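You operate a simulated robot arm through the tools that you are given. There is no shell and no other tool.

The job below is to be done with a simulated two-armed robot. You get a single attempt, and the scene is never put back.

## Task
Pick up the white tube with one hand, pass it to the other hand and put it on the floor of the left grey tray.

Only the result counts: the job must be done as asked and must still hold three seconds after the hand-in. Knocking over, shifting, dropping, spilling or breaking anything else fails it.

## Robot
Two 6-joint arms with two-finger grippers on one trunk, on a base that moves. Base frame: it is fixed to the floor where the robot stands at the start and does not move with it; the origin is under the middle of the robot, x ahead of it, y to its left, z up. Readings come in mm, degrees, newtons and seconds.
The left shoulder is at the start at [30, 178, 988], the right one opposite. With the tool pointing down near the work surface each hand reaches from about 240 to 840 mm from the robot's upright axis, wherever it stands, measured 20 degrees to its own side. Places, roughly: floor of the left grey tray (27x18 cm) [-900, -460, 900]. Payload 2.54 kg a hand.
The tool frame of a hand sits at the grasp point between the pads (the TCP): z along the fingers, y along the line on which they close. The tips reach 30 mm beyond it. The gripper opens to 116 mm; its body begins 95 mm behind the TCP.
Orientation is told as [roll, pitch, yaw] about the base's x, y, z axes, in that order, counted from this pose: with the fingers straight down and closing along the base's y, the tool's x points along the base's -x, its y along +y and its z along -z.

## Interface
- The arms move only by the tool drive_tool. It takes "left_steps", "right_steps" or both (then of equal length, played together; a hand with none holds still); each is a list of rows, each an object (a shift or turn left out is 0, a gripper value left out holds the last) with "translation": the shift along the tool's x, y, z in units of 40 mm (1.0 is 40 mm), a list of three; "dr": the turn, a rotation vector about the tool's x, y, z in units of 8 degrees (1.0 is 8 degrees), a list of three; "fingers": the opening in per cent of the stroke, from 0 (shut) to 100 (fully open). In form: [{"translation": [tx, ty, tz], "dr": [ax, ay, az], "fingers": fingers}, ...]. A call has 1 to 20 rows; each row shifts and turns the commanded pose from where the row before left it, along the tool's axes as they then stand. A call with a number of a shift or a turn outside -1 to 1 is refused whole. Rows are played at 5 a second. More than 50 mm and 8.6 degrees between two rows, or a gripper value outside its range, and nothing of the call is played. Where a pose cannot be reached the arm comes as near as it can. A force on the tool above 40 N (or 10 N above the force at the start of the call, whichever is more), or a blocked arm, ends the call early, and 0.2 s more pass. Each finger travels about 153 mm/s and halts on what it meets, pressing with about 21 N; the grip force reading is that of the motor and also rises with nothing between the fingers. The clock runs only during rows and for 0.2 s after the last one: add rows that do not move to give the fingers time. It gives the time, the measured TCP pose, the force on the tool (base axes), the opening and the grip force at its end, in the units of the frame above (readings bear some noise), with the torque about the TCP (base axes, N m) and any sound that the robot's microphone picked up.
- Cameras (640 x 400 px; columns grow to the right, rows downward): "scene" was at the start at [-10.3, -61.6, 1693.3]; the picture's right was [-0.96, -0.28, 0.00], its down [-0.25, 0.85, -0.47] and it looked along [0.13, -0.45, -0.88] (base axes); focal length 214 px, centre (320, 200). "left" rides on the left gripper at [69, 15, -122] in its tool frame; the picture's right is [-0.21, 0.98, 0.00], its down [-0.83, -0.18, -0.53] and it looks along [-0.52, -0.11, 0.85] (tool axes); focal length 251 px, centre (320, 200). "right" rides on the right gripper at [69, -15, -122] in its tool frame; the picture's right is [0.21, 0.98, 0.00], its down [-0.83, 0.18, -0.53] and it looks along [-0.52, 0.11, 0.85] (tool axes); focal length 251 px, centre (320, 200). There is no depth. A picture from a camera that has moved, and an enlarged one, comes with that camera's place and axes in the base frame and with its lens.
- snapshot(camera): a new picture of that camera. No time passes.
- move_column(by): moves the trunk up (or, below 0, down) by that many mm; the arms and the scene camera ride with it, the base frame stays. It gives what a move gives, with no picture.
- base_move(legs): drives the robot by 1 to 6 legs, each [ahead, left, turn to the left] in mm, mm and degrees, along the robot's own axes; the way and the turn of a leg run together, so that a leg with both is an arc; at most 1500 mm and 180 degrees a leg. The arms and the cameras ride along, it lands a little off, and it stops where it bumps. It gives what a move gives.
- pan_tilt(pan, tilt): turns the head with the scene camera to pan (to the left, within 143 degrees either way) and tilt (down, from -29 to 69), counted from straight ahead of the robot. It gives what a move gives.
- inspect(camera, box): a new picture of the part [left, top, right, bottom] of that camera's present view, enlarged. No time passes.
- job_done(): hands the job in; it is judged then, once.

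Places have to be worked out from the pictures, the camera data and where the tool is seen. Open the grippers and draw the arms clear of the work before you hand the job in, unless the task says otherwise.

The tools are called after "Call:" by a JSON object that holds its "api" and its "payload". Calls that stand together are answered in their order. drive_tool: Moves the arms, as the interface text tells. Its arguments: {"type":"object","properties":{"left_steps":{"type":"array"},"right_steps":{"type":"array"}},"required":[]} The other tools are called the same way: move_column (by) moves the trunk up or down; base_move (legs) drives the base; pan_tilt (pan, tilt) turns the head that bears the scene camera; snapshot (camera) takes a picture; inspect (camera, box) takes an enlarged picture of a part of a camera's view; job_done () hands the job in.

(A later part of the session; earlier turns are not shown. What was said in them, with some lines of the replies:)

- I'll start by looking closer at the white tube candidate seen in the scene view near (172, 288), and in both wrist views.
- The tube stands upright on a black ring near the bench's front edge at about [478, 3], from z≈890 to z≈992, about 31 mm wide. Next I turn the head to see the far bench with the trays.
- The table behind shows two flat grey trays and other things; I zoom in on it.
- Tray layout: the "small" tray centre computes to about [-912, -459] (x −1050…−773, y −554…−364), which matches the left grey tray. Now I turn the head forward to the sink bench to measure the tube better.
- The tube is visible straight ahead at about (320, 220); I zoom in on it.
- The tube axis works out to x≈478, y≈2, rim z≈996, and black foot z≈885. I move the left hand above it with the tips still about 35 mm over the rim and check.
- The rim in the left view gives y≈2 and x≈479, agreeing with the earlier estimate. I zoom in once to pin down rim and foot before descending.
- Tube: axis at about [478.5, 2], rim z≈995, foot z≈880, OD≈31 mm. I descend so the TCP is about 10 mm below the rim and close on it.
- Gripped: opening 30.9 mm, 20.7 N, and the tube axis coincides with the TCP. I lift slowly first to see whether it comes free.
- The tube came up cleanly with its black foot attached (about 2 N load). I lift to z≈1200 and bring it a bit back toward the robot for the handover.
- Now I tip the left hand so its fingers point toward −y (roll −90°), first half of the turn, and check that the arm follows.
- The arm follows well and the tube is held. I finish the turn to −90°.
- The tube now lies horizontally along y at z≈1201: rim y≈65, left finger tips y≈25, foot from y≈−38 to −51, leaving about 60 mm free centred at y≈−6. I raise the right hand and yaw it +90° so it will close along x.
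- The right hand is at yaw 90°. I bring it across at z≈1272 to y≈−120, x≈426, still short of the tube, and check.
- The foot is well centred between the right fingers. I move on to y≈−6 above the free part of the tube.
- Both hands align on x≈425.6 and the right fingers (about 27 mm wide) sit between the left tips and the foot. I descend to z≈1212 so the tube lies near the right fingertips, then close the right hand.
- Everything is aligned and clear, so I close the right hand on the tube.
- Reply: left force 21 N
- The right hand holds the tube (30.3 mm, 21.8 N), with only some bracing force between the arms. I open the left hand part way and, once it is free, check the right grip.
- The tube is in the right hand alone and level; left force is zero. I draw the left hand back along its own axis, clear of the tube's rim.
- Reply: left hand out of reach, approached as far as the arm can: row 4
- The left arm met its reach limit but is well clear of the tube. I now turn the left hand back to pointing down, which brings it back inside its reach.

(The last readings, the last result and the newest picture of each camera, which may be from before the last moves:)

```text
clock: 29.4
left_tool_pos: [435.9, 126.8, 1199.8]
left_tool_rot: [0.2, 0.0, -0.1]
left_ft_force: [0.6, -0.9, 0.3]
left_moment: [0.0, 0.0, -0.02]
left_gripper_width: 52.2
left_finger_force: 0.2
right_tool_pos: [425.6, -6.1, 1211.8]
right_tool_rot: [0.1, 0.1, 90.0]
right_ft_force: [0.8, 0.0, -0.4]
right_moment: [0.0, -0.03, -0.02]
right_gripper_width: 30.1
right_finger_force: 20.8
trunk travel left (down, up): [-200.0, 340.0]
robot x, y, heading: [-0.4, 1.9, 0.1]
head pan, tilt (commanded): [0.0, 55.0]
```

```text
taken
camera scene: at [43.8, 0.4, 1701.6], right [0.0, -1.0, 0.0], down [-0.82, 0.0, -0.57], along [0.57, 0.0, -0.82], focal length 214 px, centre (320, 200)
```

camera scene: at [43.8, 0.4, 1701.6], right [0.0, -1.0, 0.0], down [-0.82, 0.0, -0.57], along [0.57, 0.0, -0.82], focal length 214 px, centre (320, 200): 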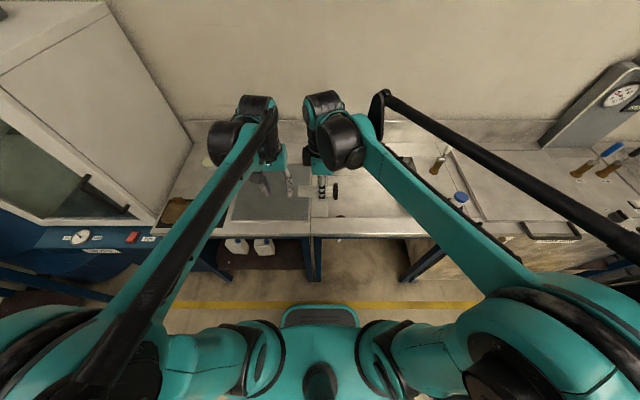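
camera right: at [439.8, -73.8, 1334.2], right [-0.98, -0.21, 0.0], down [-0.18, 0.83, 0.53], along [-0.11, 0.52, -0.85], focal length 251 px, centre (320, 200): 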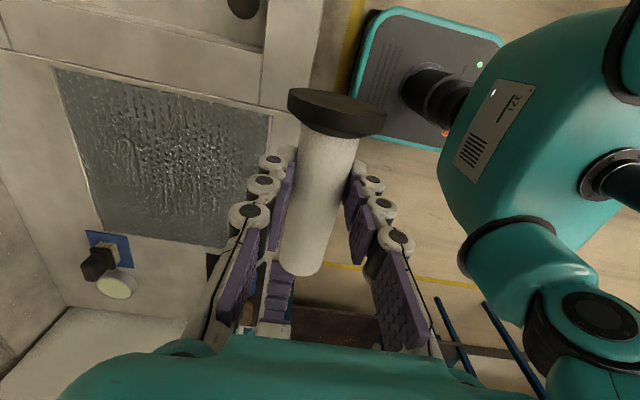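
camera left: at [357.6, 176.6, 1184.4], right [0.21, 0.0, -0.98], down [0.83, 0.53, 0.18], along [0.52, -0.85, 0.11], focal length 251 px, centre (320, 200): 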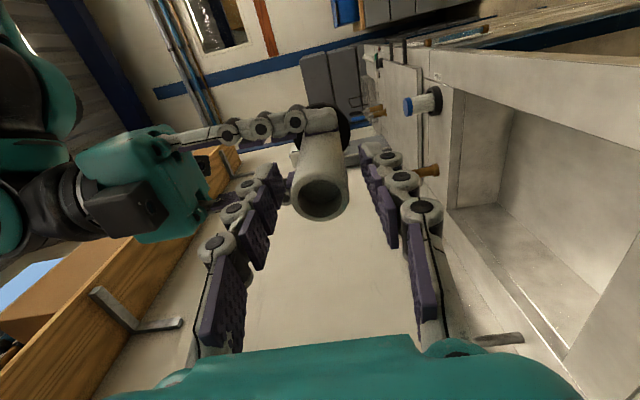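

Now I spread and draw both hands back toward the body (left to about [340, 230], right to about [350, −130]) before turning the right wrist.

Call:
{"api": "drive_tool", "payload": {"left_steps": [{"translation": [0.48, 0.52, -0.1]}, {"translation": [0.48, 0.52, -0.1]}, {"translation": [0.48, 0.52, -0.1]}, {"translation": [0.48, 0.52, -0.1]}, {"translation": [0.48, 0.52, -0.1]}, {}], "right_steps": [{"translation": [0.62, 0.38, -0.1]}, {"translation": [0.62, 0.38, -0.1]}, {"translation": [0.62, 0.38, -0.1]}, {"translation": [0.62, 0.38, -0.1]}, {"translation": [0.62, 0.38, -0.1]}, {}]}}

Call:
{"api": "snapshot", "payload": {"camera": "scene"}}

```text
clock: 30.8
left_tool_pos: [340.4, 232.0, 1219.5]
left_tool_rot: [0.2, 0.1, 0.0]
left_ft_force: [0.8, -1.6, -0.6]
left_moment: [-0.01, 0.02, -0.02]
left_gripper_width: 52.2
left_finger_force: 0.1
right_tool_pos: [351.4, -129.8, 1231.4]
right_tool_rot: [0.1, 0.0, 90.1]
right_ft_force: [0.6, 0.2, -0.6]
right_moment: [0.0, 0.06, 0.0]
right_gripper_width: 30.0
right_finger_force: 21.1
trunk travel left (down, up): [-200.0, 340.0]
robot x, y, heading: [1.3, 0.4, 0.1]
head pan, tilt (commanded): [0.0, 55.0]
```

```text
taken
camera scene: at [45.2, 0.6, 1701.5], right [0.0, -1.0, 0.0], down [-0.82, 0.0, -0.57], along [0.57, 0.0, -0.82], focal length 214 px, centre (320, 200)
```

scene: 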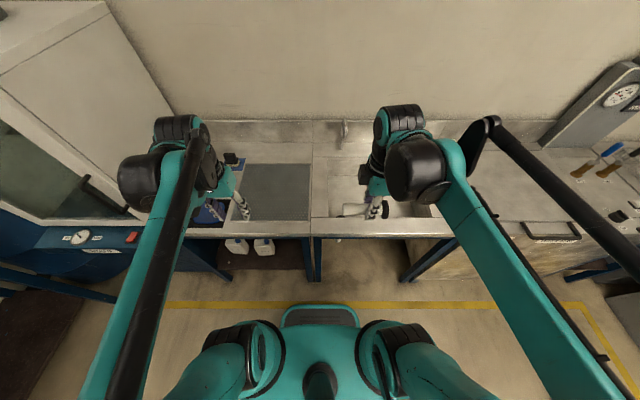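

Grip reads 30.0 mm, 21 N. I look at the tube in the right hand to make sure it isn't creeping before turning the wrist.

Call:
{"api": "snapshot", "payload": {"camera": "right"}}

Call:
{"api": "inspect", "payload": {"camera": "scene", "box": [320, 140, 440, 240]}}

```text
taken
camera right: at [365.4, -199.1, 1354.1], right [-0.98, -0.21, 0.0], down [-0.18, 0.83, 0.53], along [-0.12, 0.52, -0.85], focal length 251 px, centre (320, 200)
```

right: 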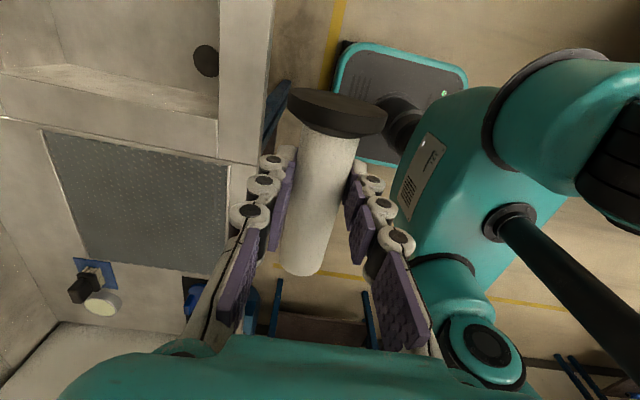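

```text
4.00 times, centred on (380, 190) of scene
camera zoom: at [45.2, 0.6, 1701.5], right [0.0, -1.0, 0.0], down [-0.82, 0.0, -0.57], along [0.57, 0.0, -0.82], focal length 858 px, centre (80, 240)
```

zoom: 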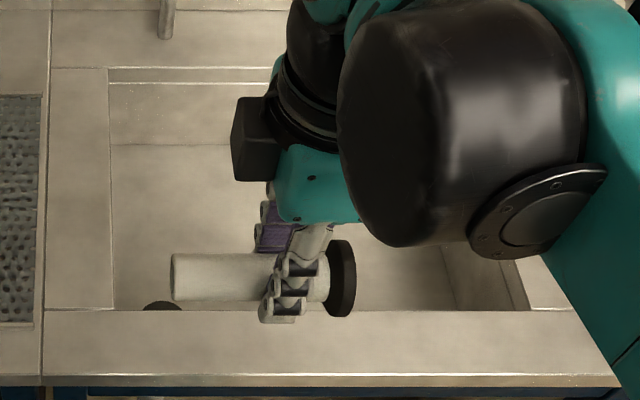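

The tube hasn't moved in the right hand. I turn the right wrist back to yaw 0 so the tube lies fore-and-aft (foot toward the robot).

Call:
{"api": "drive_tool", "payload": {"right_steps": [{"dr": [0, 0, 0.75]}, {"dr": [0, 0, 0.75]}, {"dr": [0, 0, 0.75]}, {"dr": [0, 0, 0.75]}, {"dr": [0, 0, 0.75]}, {"dr": [0, 0, 0.75]}, {"dr": [0, 0, 0.75]}, {"dr": [0, 0, 0.75]}, {"dr": [0, 0, 0.75]}, {"dr": [0, 0, 0.75]}, {"dr": [0, 0, 0.75]}, {"dr": [0, 0, 0.75]}, {"dr": [0, 0, 0.75]}, {"dr": [0, 0, 0.75]}, {"dr": [0, 0, 0.75]}, {}]}}

Call:
{"api": "snapshot", "payload": {"camera": "scene"}}

Call:
{"api": "snapshot", "payload": {"camera": "right"}}

```text
clock: 34.2
left_tool_pos: [340.5, 232.2, 1220.1]
left_tool_rot: [0.2, 0.1, 0.1]
left_ft_force: [0.3, 0.0, 0.0]
left_moment: [0.01, -0.01, -0.01]
left_gripper_width: 52.3
left_finger_force: 0.0
right_tool_pos: [350.5, -130.2, 1232.3]
right_tool_rot: [-0.1, 0.0, -0.1]
right_ft_force: [0.1, 0.3, -1.2]
right_moment: [0.02, -0.01, 0.01]
right_gripper_width: 30.1
right_finger_force: 21.5
trunk travel left (down, up): [-200.0, 340.0]
robot x, y, heading: [1.5, -0.5, 0.0]
head pan, tilt (commanded): [0.0, 55.0]
```

```text
taken
camera scene: at [43.7, 0.3, 1701.6], right [0.0, -1.0, 0.0], down [-0.82, 0.0, -0.57], along [0.57, 0.0, -0.82], focal length 214 px, centre (320, 200)
```

scene: 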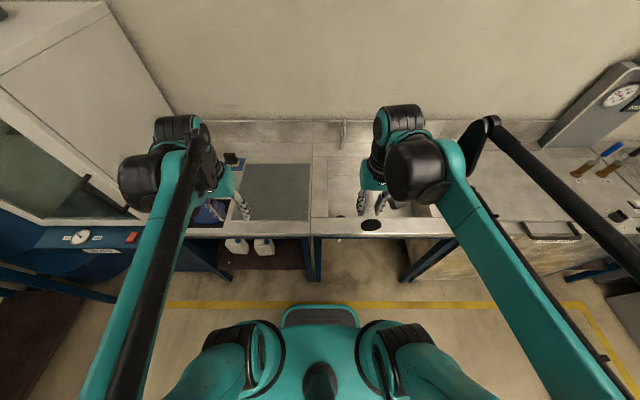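

```text
taken
camera right: at [279.6, -144.7, 1354.5], right [-0.21, 0.98, 0.0], down [0.83, 0.18, 0.53], along [0.52, 0.11, -0.85], focal length 251 px, centre (320, 200)
```

right: 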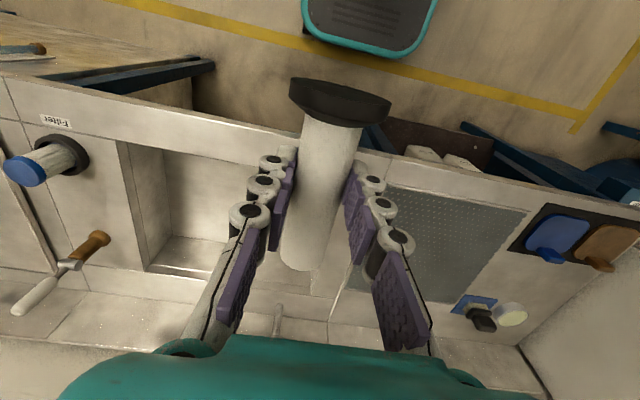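

Tube still firmly held, now along x. Before driving I look right and behind for anything in the way.

Call:
{"api": "pan_tilt", "payload": {"pan": -85, "tilt": 45}}

Call:
{"api": "snapshot", "payload": {"camera": "scene"}}

Call:
{"api": "pan_tilt", "payload": {"pan": -143, "tilt": 55}}

Call:
{"api": "snapshot", "payload": {"camera": "scene"}}

Call:
{"api": "pan_tilt", "payload": {"pan": 125, "tilt": 45}}

Call:
{"api": "snapshot", "payload": {"camera": "scene"}}

```text
clock: 35.8
left_tool_pos: [339.9, 231.7, 1219.3]
left_tool_rot: [0.1, 0.0, 0.0]
left_ft_force: [-0.2, 0.8, 0.4]
left_moment: [0.04, 0.0, 0.01]
left_gripper_width: 52.1
left_finger_force: 0.0
right_tool_pos: [349.8, -130.2, 1233.7]
right_tool_rot: [-0.1, 0.0, 0.0]
right_ft_force: [-0.5, 0.0, -1.5]
right_moment: [-0.04, 0.01, -0.01]
right_gripper_width: 30.0
right_finger_force: 21.1
trunk travel left (down, up): [-200.0, 340.0]
robot x, y, heading: [-1.6, -0.1, -0.1]
head pan, tilt (commanded): [-85.0, 45.0]
```

```text
taken
camera scene: at [-21.2, -80.7, 1715.0], right [-1.0, -0.09, 0.0], down [-0.06, 0.7, -0.71], along [0.06, -0.7, -0.71], focal length 214 px, centre (320, 200)
```

scene: 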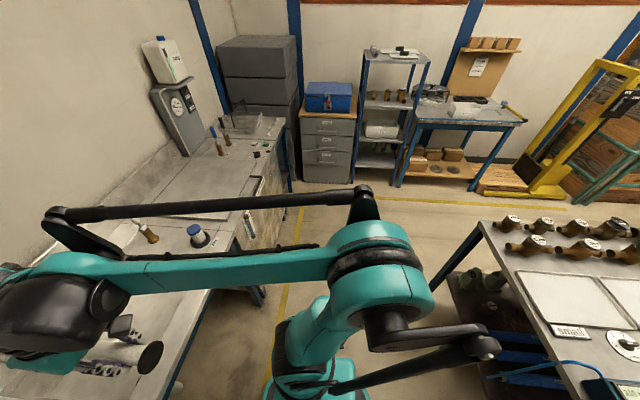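

```text
clock: 37.1
left_tool_pos: [339.6, 231.8, 1220.8]
left_tool_rot: [0.1, 0.1, 0.0]
left_ft_force: [-0.7, -0.3, 0.6]
left_moment: [0.0, -0.04, -0.01]
left_gripper_width: 52.3
left_finger_force: 0.1
right_tool_pos: [349.9, -130.3, 1232.8]
right_tool_rot: [0.1, 0.0, 0.0]
right_ft_force: [-0.3, 1.3, -0.7]
right_moment: [0.0, -0.02, -0.01]
right_gripper_width: 29.8
right_finger_force: 20.7
trunk travel left (down, up): [-200.0, 340.0]
robot x, y, heading: [-0.2, -0.1, -0.0]
head pan, tilt (commanded): [-143.0, 55.0]
```

```text
taken
camera scene: at [-85.9, -43.2, 1701.6], right [-0.6, 0.8, 0.0], down [0.65, 0.49, -0.57], along [-0.46, -0.35, -0.82], focal length 214 px, centre (320, 200)
```

scene: 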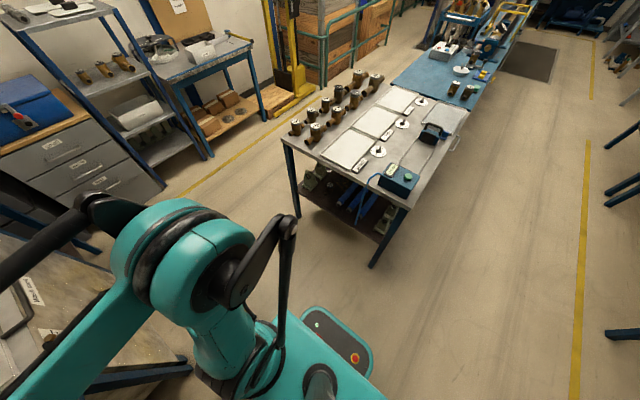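

```text
clock: 40.8
left_tool_pos: [338.6, 231.4, 1221.1]
left_tool_rot: [0.1, 0.1, 0.0]
left_ft_force: [0.5, 0.4, -0.7]
left_moment: [0.0, 0.0, -0.02]
left_gripper_width: 52.5
left_finger_force: 0.0
right_tool_pos: [350.3, -129.9, 1232.6]
right_tool_rot: [0.0, 0.0, 0.0]
right_ft_force: [-0.3, 0.8, -1.5]
right_moment: [0.0, 0.0, 0.01]
right_gripper_width: 29.9
right_finger_force: 20.8
trunk travel left (down, up): [-200.0, 340.0]
robot x, y, heading: [4.3, 2.9, -0.1]
head pan, tilt (commanded): [125.0, 45.0]
```

```text
taken
camera scene: at [-75.0, 66.9, 1715.0], right [0.82, 0.57, 0.0], down [0.41, -0.58, -0.71], along [-0.41, 0.58, -0.71], focal length 214 px, centre (320, 200)
```

scene: 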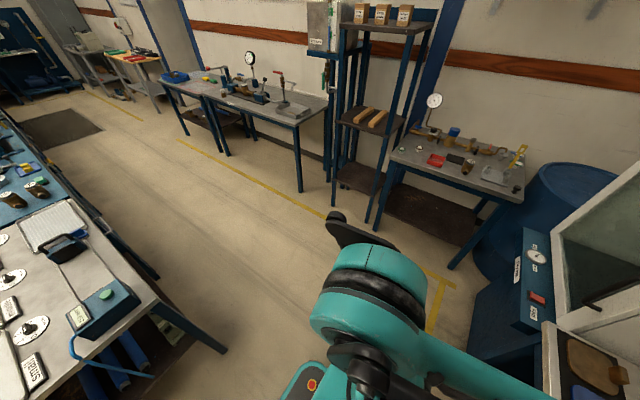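

The grip width is slowly shrinking (30.3 → 29.9), so I check the tube's place in the right hand again before driving.

Call:
{"api": "snapshot", "payload": {"camera": "right"}}

Call:
{"api": "inspect", "payload": {"camera": "right", "box": [220, 60, 460, 300]}}

```text
taken
camera right: at [279.6, -144.8, 1354.5], right [-0.21, 0.98, 0.0], down [0.83, 0.18, 0.53], along [0.52, 0.11, -0.85], focal length 251 px, centre (320, 200)
```

right: 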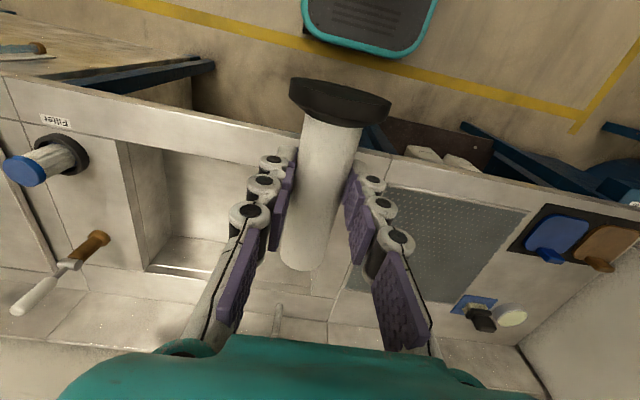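

```text
1.67 times, centred on (340, 180) of right
camera zoom: at [279.6, -144.8, 1354.5], right [-0.21, 0.98, 0.0], down [0.83, 0.18, 0.53], along [0.52, 0.11, -0.85], focal length 419 px, centre (287, 233)
```

zoom: 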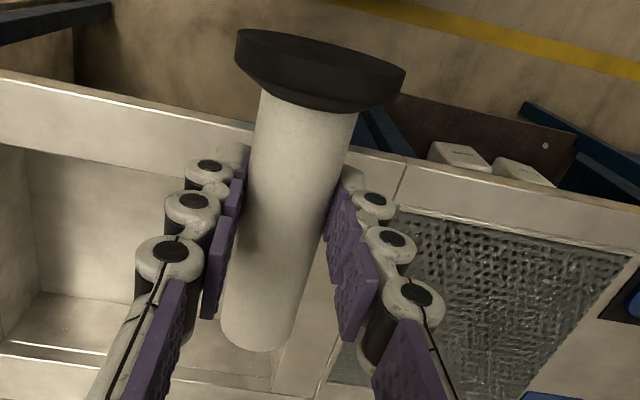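

The tube sits level in the right hand (axis ≈11 mm beyond the TCP, foot end ≈50 mm toward the robot) and is stable. The floor is clear, so I back off 150 mm from the bench and slide right 500 mm.

Call:
{"api": "base_move", "payload": {"legs": [[-150, 0, 0], [0, -500, 0]]}}

Call:
{"api": "pan_tilt", "payload": {"pan": -143, "tilt": 55}}

Call:
{"api": "snapshot", "payload": {"camera": "scene"}}

Call:
{"api": "snapshot", "payload": {"camera": "right"}}

```text
clock: 44.7
left_tool_pos: [191.5, -265.2, 1220.0]
left_tool_rot: [0.2, -0.1, 1.0]
left_ft_force: [-0.6, 1.0, -0.1]
left_moment: [0.04, 0.04, 0.0]
left_gripper_width: 52.1
left_finger_force: 0.1
right_tool_pos: [209.0, -626.4, 1233.0]
right_tool_rot: [0.0, 0.0, 1.0]
right_ft_force: [0.0, -0.3, -1.3]
right_moment: [0.02, -0.04, 0.0]
right_gripper_width: 29.9
right_finger_force: 21.1
trunk travel left (down, up): [-200.0, 340.0]
robot x, y, heading: [-144.5, -504.8, 1.1]
head pan, tilt (commanded): [125.0, 45.0]
```

```text
clock: 48.4
left_tool_pos: [191.2, -265.1, 1220.9]
left_tool_rot: [0.3, 0.0, 1.0]
left_ft_force: [0.4, 0.0, -0.2]
left_moment: [-0.02, 0.02, -0.01]
left_gripper_width: 52.1
left_finger_force: 0.1
right_tool_pos: [208.9, -625.5, 1232.4]
right_tool_rot: [-0.1, -0.1, 1.0]
right_ft_force: [0.0, 0.3, -1.2]
right_moment: [-0.01, -0.02, -0.01]
right_gripper_width: 29.8
right_finger_force: 21.0
trunk travel left (down, up): [-200.0, 340.0]
robot x, y, heading: [-139.7, -499.4, 1.0]
head pan, tilt (commanded): [-143.0, 55.0]
```

```text
taken
camera scene: at [-229.2, -547.1, 1701.6], right [-0.62, 0.79, 0.0], down [0.65, 0.5, -0.57], along [-0.45, -0.35, -0.82], focal length 214 px, centre (320, 200)
```

scene: 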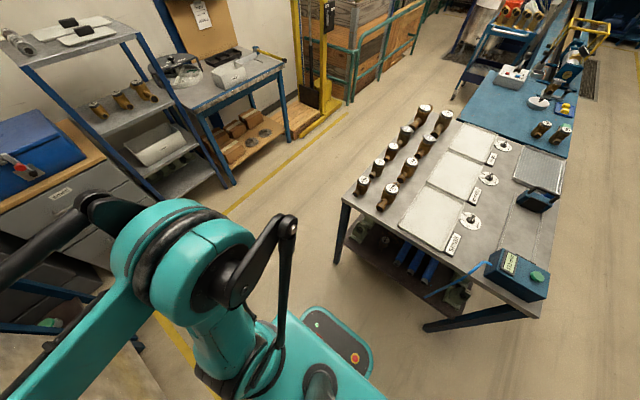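

```text
taken
camera right: at [138.2, -642.2, 1354.5], right [-0.23, 0.97, 0.0], down [0.82, 0.2, 0.53], along [0.52, 0.12, -0.85], focal length 251 px, centre (320, 200)
```

right: 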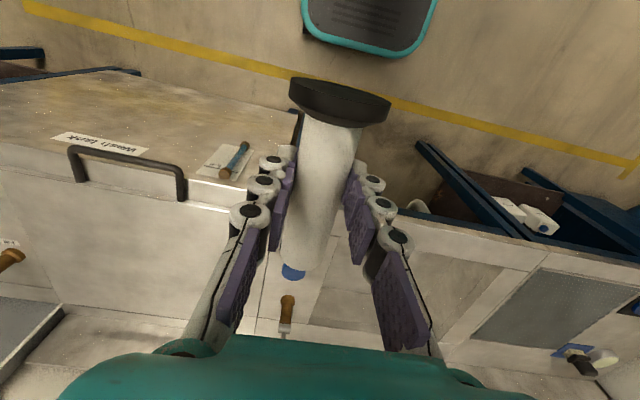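

Tube unchanged. Robot is near (−142, −502) with clear floor around it; I turn right by 179° to face the table.

Call:
{"api": "base_move", "payload": {"legs": [[0, 0, -90], [0, 0, -89]]}}

Call:
{"api": "pan_tilt", "payload": {"pan": 0, "tilt": 50}}

Call:
{"api": "snapshot", "payload": {"camera": "scene"}}

Call:
{"api": "snapshot", "payload": {"camera": "right"}}

```text
clock: 56.4
left_tool_pos: [-477.9, -741.9, 1219.9]
left_tool_rot: [0.1, 0.1, -178.5]
left_ft_force: [-0.1, 0.0, 0.0]
left_moment: [-0.02, 0.01, 0.0]
left_gripper_width: 52.3
left_finger_force: 0.1
right_tool_pos: [-496.8, -381.5, 1232.6]
right_tool_rot: [0.0, 0.0, -178.6]
right_ft_force: [0.2, 0.2, -1.7]
right_moment: [0.02, 0.01, 0.0]
right_gripper_width: 29.8
right_finger_force: 20.9
trunk travel left (down, up): [-200.0, 340.0]
robot x, y, heading: [-141.3, -501.7, -178.6]
head pan, tilt (commanded): [-143.0, 55.0]
```

```text
clock: 58.7
left_tool_pos: [-477.8, -743.5, 1219.7]
left_tool_rot: [0.2, 0.0, -178.6]
left_ft_force: [-0.5, -0.6, 0.2]
left_moment: [-0.01, -0.02, -0.01]
left_gripper_width: 52.1
left_finger_force: 0.1
right_tool_pos: [-497.2, -380.7, 1233.4]
right_tool_rot: [0.0, -0.1, -178.6]
right_ft_force: [-0.3, 0.3, -1.5]
right_moment: [-0.01, -0.04, 0.01]
right_gripper_width: 29.8
right_finger_force: 20.5
trunk travel left (down, up): [-200.0, 340.0]
robot x, y, heading: [-145.9, -502.6, -178.8]
head pan, tilt (commanded): [0.0, 50.0]
```

```text
taken
camera scene: at [-189.8, -503.2, 1708.1], right [-0.02, 1.0, 0.0], down [0.77, 0.02, -0.64], along [-0.64, -0.02, -0.77], focal length 214 px, centre (320, 200)
```

scene: 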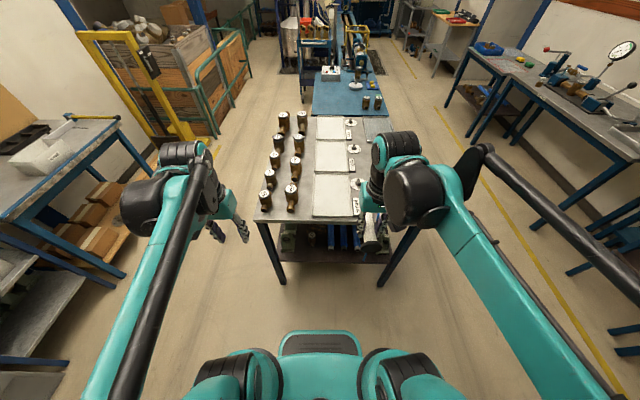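

```text
taken
camera right: at [-429.3, -364.1, 1354.5], right [0.24, -0.97, 0.0], down [-0.82, -0.2, 0.53], along [-0.52, -0.13, -0.85], focal length 251 px, centre (320, 200)
```

right: 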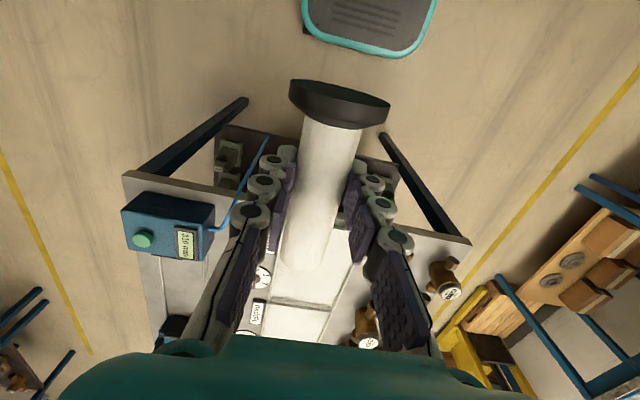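

Tube is still firm and I now face the table. I zoom in to measure the near ("small") tray precisely.

Call:
{"api": "inspect", "payload": {"camera": "scene", "box": [240, 130, 400, 230]}}

Call:
{"api": "snapshot", "payload": {"camera": "left"}}

```text
4.00 times, centred on (320, 180) of scene
camera zoom: at [-189.8, -503.2, 1708.1], right [-0.02, 1.0, 0.0], down [0.77, 0.02, -0.64], along [-0.64, -0.02, -0.77], focal length 858 px, centre (320, 280)
```

zoom: 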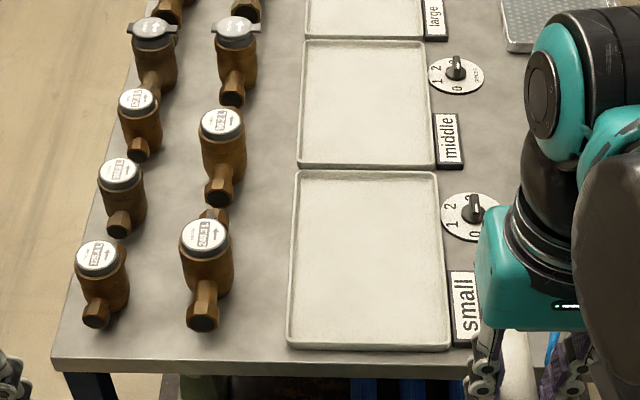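

```text
taken
camera left: at [-408.0, -755.4, 1342.2], right [-0.19, -0.98, 0.0], down [-0.83, 0.16, 0.53], along [-0.52, 0.1, -0.85], focal length 251 px, centre (320, 200)
```

left: 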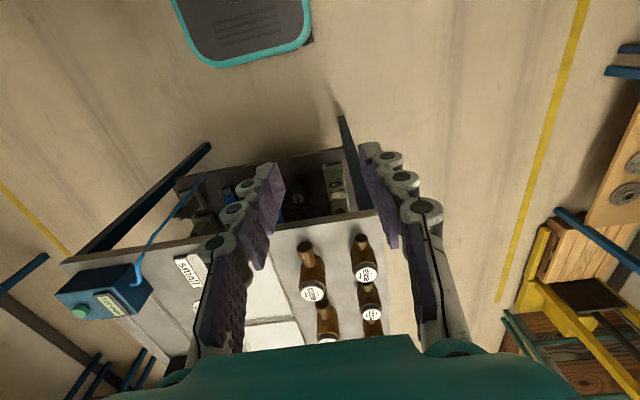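

Tray outline computes to x −1054…−759, y −554…−365, centre about [−906, −460]. I drive ahead 235 mm and 55 mm left with a small heading trim, keeping the base about 60 mm off the table edge (x≈−731).

Call:
{"api": "base_move", "payload": {"legs": [[235, 55, -1.3]]}}

Call:
{"api": "snapshot", "payload": {"camera": "scene"}}

Call:
{"api": "snapshot", "payload": {"camera": "right"}}

```text
clock: 60.5
left_tool_pos: [-717.8, -791.2, 1220.9]
left_tool_rot: [0.3, 0.1, 180.0]
left_ft_force: [-0.2, -0.2, -0.6]
left_moment: [0.01, -0.06, 0.01]
left_gripper_width: 52.2
left_finger_force: 0.0
right_tool_pos: [-728.0, -430.4, 1232.1]
right_tool_rot: [0.0, 0.0, 180.0]
right_ft_force: [-0.6, 0.4, -1.0]
right_moment: [0.01, 0.0, 0.01]
right_gripper_width: 29.9
right_finger_force: 20.9
trunk travel left (down, up): [-200.0, 340.0]
robot x, y, heading: [-377.7, -556.6, 180.2]
head pan, tilt (commanded): [0.0, 50.0]
```

```text
taken
camera scene: at [-424.9, -559.7, 1708.0], right [0.0, 1.0, 0.0], down [0.77, 0.0, -0.64], along [-0.64, 0.0, -0.77], focal length 214 px, centre (320, 200)
```

scene: 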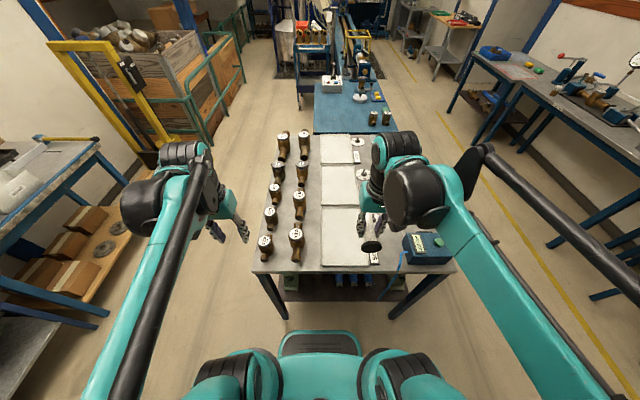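

```text
taken
camera right: at [-660.5, -414.7, 1354.3], right [0.21, -0.98, 0.0], down [-0.83, -0.18, 0.53], along [-0.52, -0.11, -0.85], focal length 251 px, centre (320, 200)
```

right: 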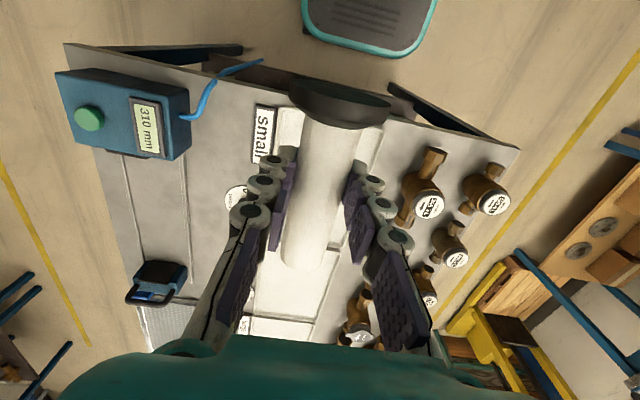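

I'm at about (−378, −558), heading 180°. I measure the tray once more from here.

Call:
{"api": "inspect", "payload": {"camera": "scene", "box": [260, 150, 420, 290]}}

Call:
{"api": "inspect", "payload": {"camera": "right", "box": [220, 60, 460, 300]}}

```text
2.86 times, centred on (340, 220) of scene
camera zoom: at [-424.9, -559.7, 1708.0], right [0.0, 1.0, 0.0], down [0.77, 0.0, -0.64], along [-0.64, 0.0, -0.77], focal length 613 px, centre (263, 143)
```

zoom: 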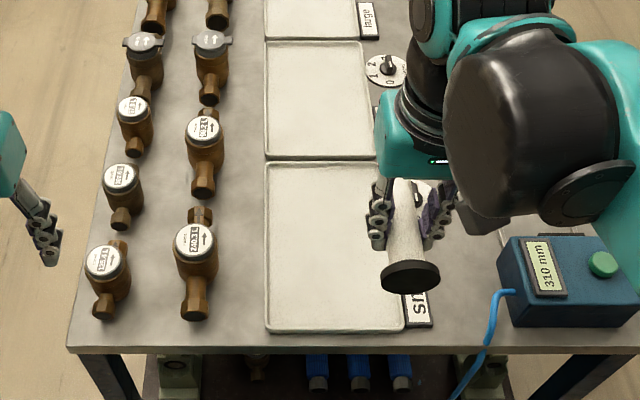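

```text
1.67 times, centred on (340, 180) of right
camera zoom: at [-660.5, -414.7, 1354.3], right [0.21, -0.98, 0.0], down [-0.83, -0.18, 0.53], along [-0.52, -0.11, -0.85], focal length 419 px, centre (287, 233)
```

zoom: 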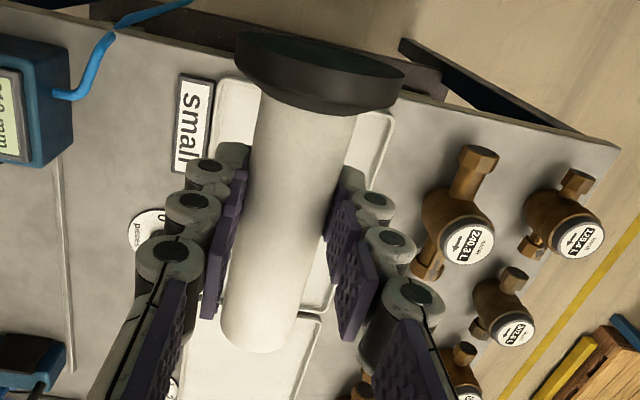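

Tray confirmed at x −1055…−761, y −555…−368, centre [−908, −461]. I move the right hand over the centre (TCP ≈[−900, −461]) and lower it to z≈1010.

Call:
{"api": "drive_tool", "payload": {"right_steps": [{"translation": [-0.5, 0.09, 0]}, {"translation": [-0.7, 0.12, 0]}, {"translation": [-0.7, 0.12, 0]}, {"translation": [-0.7, 0.13, 0]}, {"translation": [-0.7, 0.13, 0]}, {"translation": [-0.6, 0.1, 0]}, {"translation": [-0.4, 0.075, 0]}, {}, {"translation": [0, 0, 0.5]}, {"translation": [0, 0, 0.7]}, {"translation": [0, 0, 0.7]}, {"translation": [0, 0, 0.7]}, {"translation": [0, 0, 0.7]}, {"translation": [0, 0, 0.7]}, {"translation": [0, 0, 0.7]}, {"translation": [0, 0, 0.6]}, {"translation": [0, 0, 0.25]}, {}]}}

Call:
{"api": "snapshot", "payload": {"camera": "scene"}}

Call:
{"api": "snapshot", "payload": {"camera": "right"}}

Call:
{"api": "snapshot", "payload": {"camera": "left"}}

```text
clock: 64.3
left_tool_pos: [-717.2, -791.8, 1219.6]
left_tool_rot: [0.2, 0.0, 180.0]
left_ft_force: [0.6, 0.4, 0.2]
left_moment: [0.02, -0.02, 0.0]
left_gripper_width: 52.5
left_finger_force: 0.1
right_tool_pos: [-899.8, -460.6, 1011.1]
right_tool_rot: [0.0, 0.0, 180.0]
right_ft_force: [-0.6, 0.1, -2.2]
right_moment: [0.01, 0.0, 0.02]
right_gripper_width: 29.8
right_finger_force: 21.3
trunk travel left (down, up): [-200.0, 340.0]
robot x, y, heading: [-378.1, -558.9, 180.2]
head pan, tilt (commanded): [0.0, 50.0]
```

```text
taken
camera scene: at [-423.7, -559.4, 1708.1], right [0.0, 1.0, 0.0], down [0.77, 0.0, -0.64], along [-0.64, 0.0, -0.77], focal length 214 px, centre (320, 200)
```

scene: 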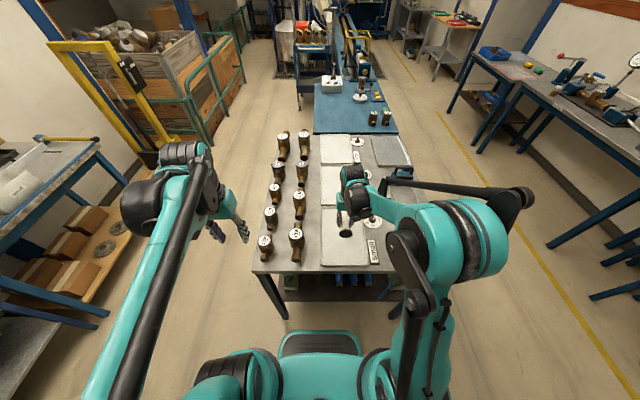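

```text
taken
camera right: at [-832.1, -444.9, 1132.3], right [0.21, -0.98, 0.0], down [-0.83, -0.18, 0.53], along [-0.52, -0.11, -0.85], focal length 251 px, centre (320, 200)
```

right: 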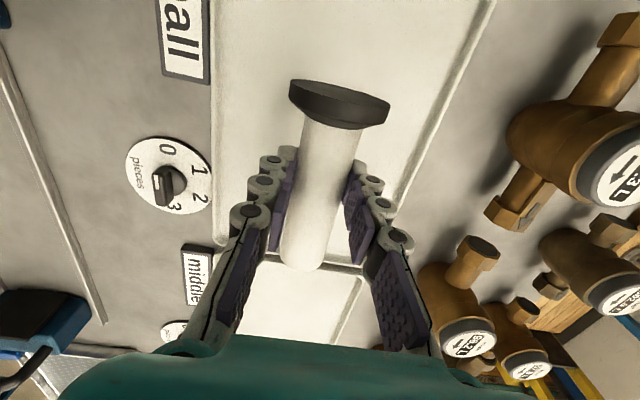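

```text
taken
camera left: at [-648.0, -806.2, 1342.2], right [-0.22, -0.98, 0.0], down [-0.83, 0.18, 0.53], along [-0.52, 0.11, -0.85], focal length 251 px, centre (320, 200)
```

left: 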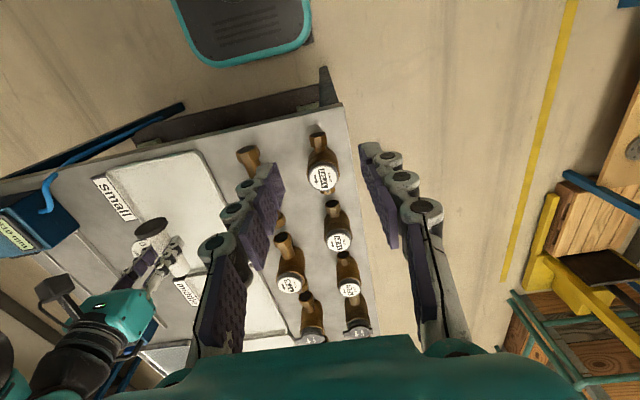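

The tube hangs over the tray; I check its centring with a zoom before the final descent.

Call:
{"api": "inspect", "payload": {"camera": "scene", "box": [280, 150, 420, 280]}}

Call:
{"api": "inspect", "payload": {"camera": "left", "box": [60, 130, 300, 330]}}

```text
3.08 times, centred on (350, 215) of scene
camera zoom: at [-423.7, -559.4, 1708.1], right [0.0, 1.0, 0.0], down [0.77, 0.0, -0.64], along [-0.64, 0.0, -0.77], focal length 660 px, centre (228, 154)
```

zoom: 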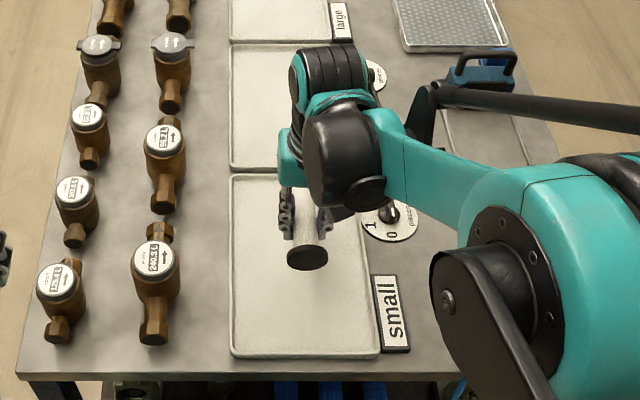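

```text
2.00 times, centred on (180, 230) of left
camera zoom: at [-648.0, -806.2, 1342.2], right [-0.22, -0.98, 0.0], down [-0.83, 0.18, 0.53], along [-0.52, 0.11, -0.85], focal length 503 px, centre (600, 140)
```

zoom: 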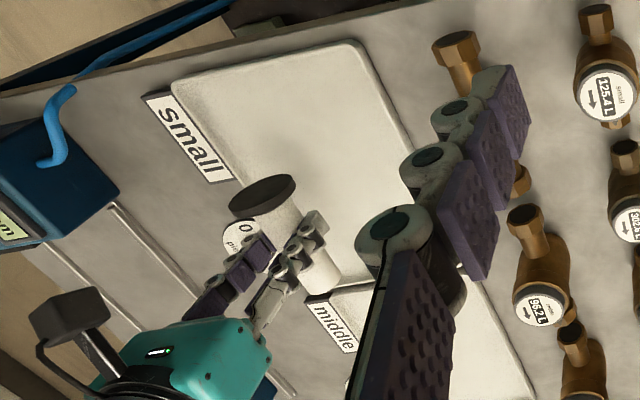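

Tube centring is good (foot at about [−851, −461], rim end about −965). I lower to about 15 mm above expected contact and look again.

Call:
{"api": "drive_tool", "payload": {"right_steps": [{"translation": [0, 0, 0.4]}, {"translation": [0, 0, 0.4]}, {"translation": [0, 0, 0.4]}, {"translation": [0, 0, 0.3]}, {}]}}

Call:
{"api": "inspect", "payload": {"camera": "left", "box": [60, 130, 300, 330]}}

Call:
{"api": "snapshot", "payload": {"camera": "right"}}

```text
clock: 65.5
left_tool_pos: [-718.1, -792.5, 1220.5]
left_tool_rot: [0.3, 0.0, 180.1]
left_ft_force: [0.0, 0.2, 0.9]
left_moment: [-0.01, -0.02, 0.04]
left_gripper_width: 52.2
left_finger_force: 0.1
right_tool_pos: [-899.0, -461.2, 950.5]
right_tool_rot: [0.0, 0.0, 179.9]
right_ft_force: [-0.9, -0.3, -1.1]
right_moment: [0.0, 0.0, 0.01]
right_gripper_width: 29.7
right_finger_force: 20.9
trunk travel left (down, up): [-200.0, 340.0]
robot x, y, heading: [-377.8, -559.0, 180.0]
head pan, tilt (commanded): [0.0, 50.0]
```

```text
2.00 times, centred on (180, 230) of left
camera zoom: at [-647.9, -806.2, 1342.2], right [-0.22, -0.98, 0.0], down [-0.83, 0.18, 0.53], along [-0.52, 0.11, -0.85], focal length 503 px, centre (600, 140)
```

zoom: 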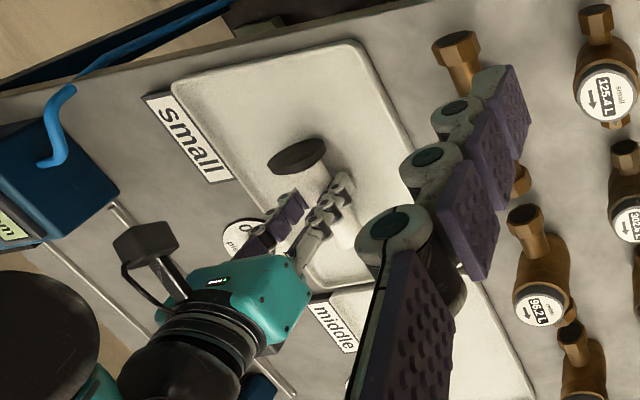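

```text
taken
camera right: at [-831.6, -445.3, 1072.7], right [0.21, -0.98, 0.0], down [-0.83, -0.18, 0.53], along [-0.52, -0.11, -0.85], focal length 251 px, centre (320, 200)
```

right: 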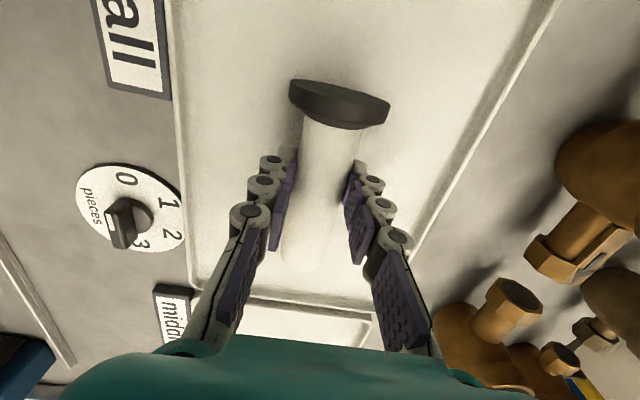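

No contact yet. I go on in 2 mm steps while watching the force.

Call:
{"api": "drive_tool", "payload": {"right_steps": [{"translation": [0, 0, 0.05]}, {"translation": [0, 0, 0.05]}, {"translation": [0, 0, 0.05]}, {"translation": [0, 0, 0.05]}, {"translation": [0, 0, 0.05]}, {}]}}

```text
clock: 66.9
left_tool_pos: [-717.6, -791.0, 1221.0]
left_tool_rot: [0.2, 0.0, 180.0]
left_ft_force: [-0.5, 0.8, 0.1]
left_moment: [0.02, -0.02, 0.02]
left_gripper_width: 52.3
left_finger_force: 0.1
right_tool_pos: [-898.5, -460.3, 940.1]
right_tool_rot: [0.0, 0.0, 179.9]
right_ft_force: [-3.6, 1.3, 11.7]
right_moment: [0.1, -0.42, 0.07]
right_gripper_width: 29.7
right_finger_force: 21.2
trunk travel left (down, up): [-200.0, 340.0]
robot x, y, heading: [-376.9, -557.4, 180.2]
head pan, tilt (commanded): [0.0, 50.0]
```

The foot touches the tray floor (about 12 N up, tips ≈7 mm above the floor). I open the right fingers gradually so the tube settles between them.

Call:
{"api": "drive_tool", "payload": {"right_steps": [{"fingers": 28}, {"fingers": 30}, {"fingers": 33}, {"fingers": 36}, {"fingers": 40}, {"fingers": 45}, {"fingers": 50}, {"fingers": 55}, {}, {}]}}

Call:
{"api": "snapshot", "payload": {"camera": "right"}}

Call:
{"api": "inspect", "payload": {"camera": "left", "box": [60, 130, 300, 330]}}

```text
clock: 69.1
left_tool_pos: [-717.7, -791.8, 1220.7]
left_tool_rot: [0.2, 0.1, 180.1]
left_ft_force: [-0.6, -0.3, -0.3]
left_moment: [-0.01, 0.04, 0.02]
left_gripper_width: 52.2
left_finger_force: 0.1
right_tool_pos: [-899.2, -460.2, 941.2]
right_tool_rot: [0.0, 0.0, 180.0]
right_ft_force: [0.2, -0.2, 0.3]
right_moment: [-0.01, 0.01, -0.03]
right_gripper_width: 63.8
right_finger_force: 0.0
trunk travel left (down, up): [-200.0, 340.0]
robot x, y, heading: [-380.2, -559.9, 180.3]
head pan, tilt (commanded): [0.0, 50.0]
```

```text
taken
camera right: at [-831.9, -445.0, 1062.6], right [0.21, -0.98, 0.0], down [-0.83, -0.18, 0.53], along [-0.52, -0.11, -0.85], focal length 251 px, centre (320, 200)
```

right: 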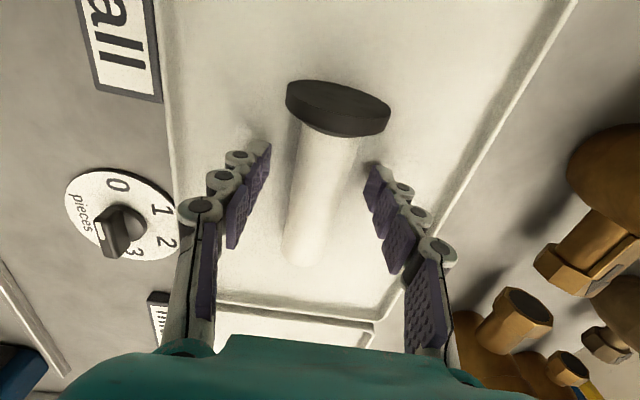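

```text
2.00 times, centred on (180, 230) of left
camera zoom: at [-648.0, -806.2, 1342.2], right [-0.22, -0.98, 0.0], down [-0.83, 0.18, 0.53], along [-0.52, 0.11, -0.85], focal length 503 px, centre (600, 140)
```

zoom: 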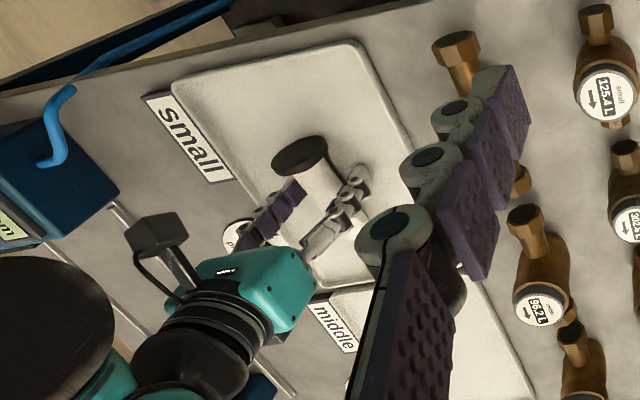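

The tube lies in the tray clear of both fingers. I raise the right hand straight up.

Call:
{"api": "drive_tool", "payload": {"right_steps": [{"translation": [0, 0, -0.3]}, {"translation": [0, 0, -0.5]}, {"translation": [0, 0, -0.7]}, {"translation": [0, 0, -0.8]}, {"translation": [0, 0, -0.8]}, {"translation": [0, 0, -0.8]}, {"translation": [0, 0, -0.8]}, {"translation": [0, 0, -0.8]}, {"translation": [0, 0, -0.8]}, {"translation": [0, 0, -0.8]}, {}]}}

Call:
{"api": "snapshot", "payload": {"camera": "right"}}

Call:
{"api": "inspect", "payload": {"camera": "scene", "box": [280, 150, 420, 280]}}

```text
clock: 71.5
left_tool_pos: [-717.2, -791.0, 1220.9]
left_tool_rot: [0.2, 0.0, 180.0]
left_ft_force: [-0.8, 0.0, 0.2]
left_moment: [0.0, 0.0, 0.0]
left_gripper_width: 52.3
left_finger_force: 0.1
right_tool_pos: [-899.2, -460.2, 1225.4]
right_tool_rot: [0.1, 0.0, 180.0]
right_ft_force: [0.4, 0.4, -0.7]
right_moment: [0.04, 0.0, 0.03]
right_gripper_width: 63.7
right_finger_force: 0.0
trunk travel left (down, up): [-200.0, 340.0]
robot x, y, heading: [-376.4, -559.9, 180.1]
head pan, tilt (commanded): [0.0, 50.0]
```

```text
taken
camera right: at [-830.6, -444.3, 1346.5], right [0.21, -0.98, 0.0], down [-0.83, -0.18, 0.53], along [-0.52, -0.11, -0.85], focal length 251 px, centre (320, 200)
```

right: 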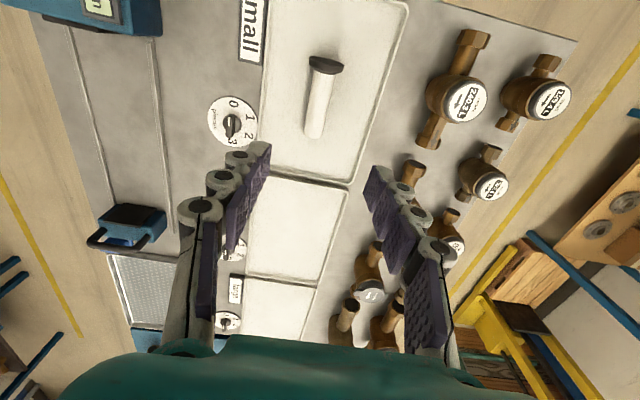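

```text
3.08 times, centred on (350, 215) of scene
camera zoom: at [-423.9, -559.5, 1708.0], right [0.0, 1.0, 0.0], down [0.77, 0.0, -0.64], along [-0.64, 0.0, -0.77], focal length 660 px, centre (228, 154)
```

zoom: 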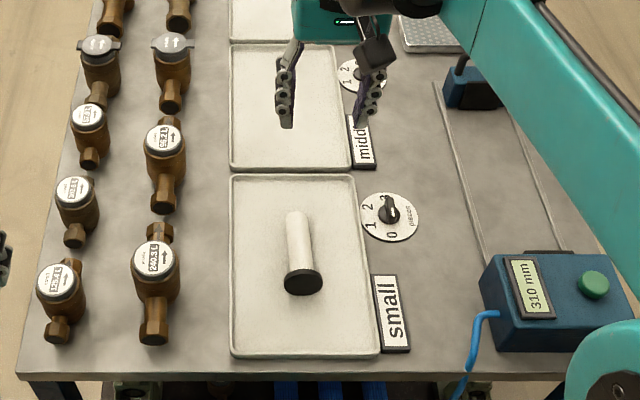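

The tube lies in the middle of the left ("small") tray. I draw the right hand back over the robot side and open both grippers fully.

Call:
{"api": "drive_tool", "payload": {"left_steps": [{"translation": [0.3, 0, 0]}, {"translation": [0.4, 0, 0]}, {"translation": [0.4, 0, 0]}, {}, {}, {}, {}, {"fingers": 100}, {}, {}], "right_steps": [{"translation": [0.5, -0.1, 0]}, {"translation": [0.7, -0.15, 0]}, {"translation": [0.8, -0.15, 0]}, {"translation": [0.8, -0.15, 0]}, {"translation": [0.8, -0.15, 0]}, {"translation": [0.7, -0.1, 0]}, {"translation": [0.4, 0, 0]}, {"fingers": 100}, {}, {}]}}

Call:
{"api": "snapshot", "payload": {"camera": "scene"}}

Call:
{"api": "inspect", "payload": {"camera": "scene", "box": [280, 150, 420, 280]}}

```text
clock: 73.7
left_tool_pos: [-673.0, -790.0, 1220.3]
left_tool_rot: [0.2, 0.0, 180.1]
left_ft_force: [0.0, 1.3, 0.4]
left_moment: [0.05, 0.02, -0.01]
left_gripper_width: 116.0
left_finger_force: 0.0
right_tool_pos: [-710.2, -429.8, 1225.5]
right_tool_rot: [0.1, 0.0, 179.9]
right_ft_force: [-0.1, 0.0, 0.8]
right_moment: [-0.02, 0.05, -0.02]
right_gripper_width: 116.1
right_finger_force: 0.1
trunk travel left (down, up): [-200.0, 340.0]
robot x, y, heading: [-374.0, -558.3, 180.0]
head pan, tilt (commanded): [0.0, 50.0]
```

```text
taken
camera scene: at [-423.6, -559.5, 1708.1], right [0.0, 1.0, 0.0], down [0.77, 0.0, -0.64], along [-0.64, 0.0, -0.77], focal length 214 px, centre (320, 200)
```

scene: 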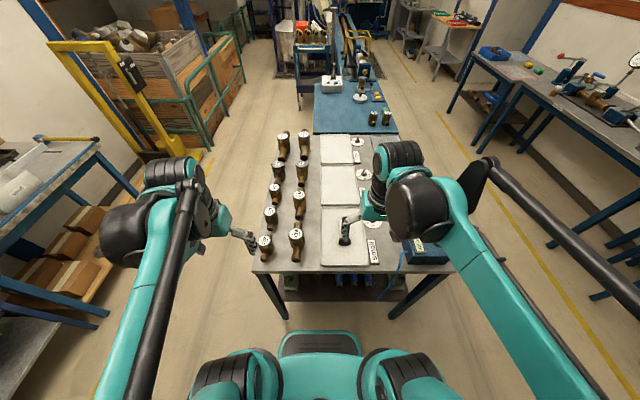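

```text
3.08 times, centred on (350, 215) of scene
camera zoom: at [-423.6, -559.5, 1708.1], right [0.0, 1.0, 0.0], down [0.77, 0.0, -0.64], along [-0.64, 0.0, -0.77], focal length 660 px, centre (228, 154)
```

zoom: 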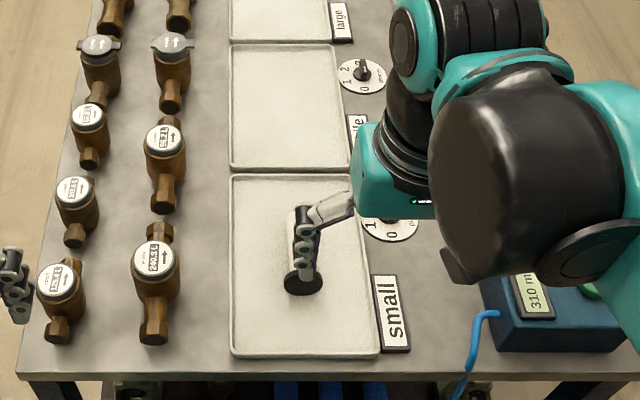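

Both grippers are open and high above the work. I back the robot 150 mm off the table so the arms are fully clear, and verify the tube a last time.

Call:
{"api": "base_move", "payload": {"legs": [[-150, 0, 0]]}}

Call:
{"api": "inspect", "payload": {"camera": "scene", "box": [260, 100, 420, 240]}}

Call:
{"api": "snapshot", "payload": {"camera": "right"}}

```text
clock: 75.0
left_tool_pos: [-523.1, -789.8, 1221.2]
left_tool_rot: [0.1, -0.2, 179.9]
left_ft_force: [0.1, 0.5, 1.2]
left_moment: [0.02, 0.06, 0.0]
left_gripper_width: 116.1
left_finger_force: 0.0
right_tool_pos: [-558.9, -428.5, 1226.9]
right_tool_rot: [0.0, -0.1, 179.9]
right_ft_force: [0.1, -0.9, 0.0]
right_moment: [0.01, 0.05, -0.01]
right_gripper_width: 116.0
right_finger_force: 0.0
trunk travel left (down, up): [-200.0, 340.0]
robot x, y, heading: [-228.5, -562.4, 179.9]
head pan, tilt (commanded): [0.0, 50.0]
```

```text
2.86 times, centred on (340, 170) of scene
camera zoom: at [-272.2, -559.6, 1708.1], right [0.0, 1.0, 0.0], down [0.77, 0.0, -0.64], along [-0.64, 0.0, -0.77], focal length 613 px, centre (263, 286)
```

zoom: 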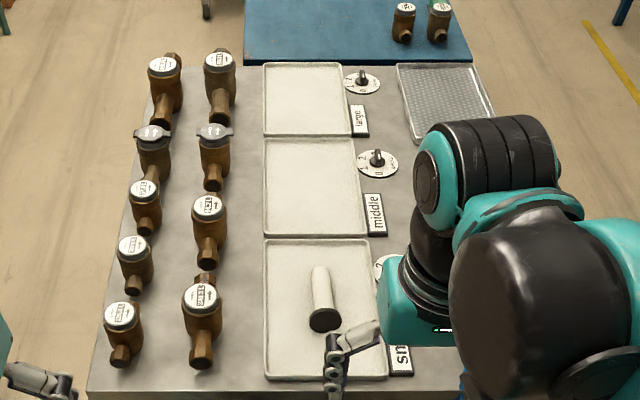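

```text
taken
camera right: at [-490.7, -413.1, 1347.7], right [0.21, -0.98, 0.0], down [-0.83, -0.18, 0.53], along [-0.52, -0.11, -0.84], focal length 251 px, centre (320, 200)
```

right: 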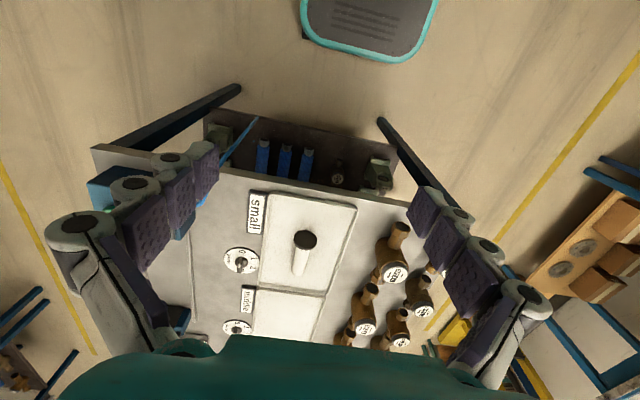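

The tube rests in the left grey tray, nothing else has moved, and both hands are open and clear. I hand the job in.

Call:
{"api": "job_done", "payload": {}}

```text
The job is handed in.
```

The white tube is lying on the floor of the left grey tray, the one labelled "small". The job has been handed in; no verdict came back.

- **Pick:** The left hand lifted the tube from the bench beside the sink. Its black foot came up with it.
- **Pass:** The left hand turned the tube level and the right hand gripped it in mid-air. The left hand let go only after the right was holding it.
- **Place:** I drove to the table, lowered the tube until the foot touched the tray floor, then opened the fingers slowly. The tube stayed put, roughly in the middle of the tray.

The only thing I noticed was a slip of about 4 mm along the tube's length while the right wrist turned. It held steady after that.

Nothing else looked moved in the last pictures. Both grippers are fully open, and the robot is backed off 150 mm from the table.
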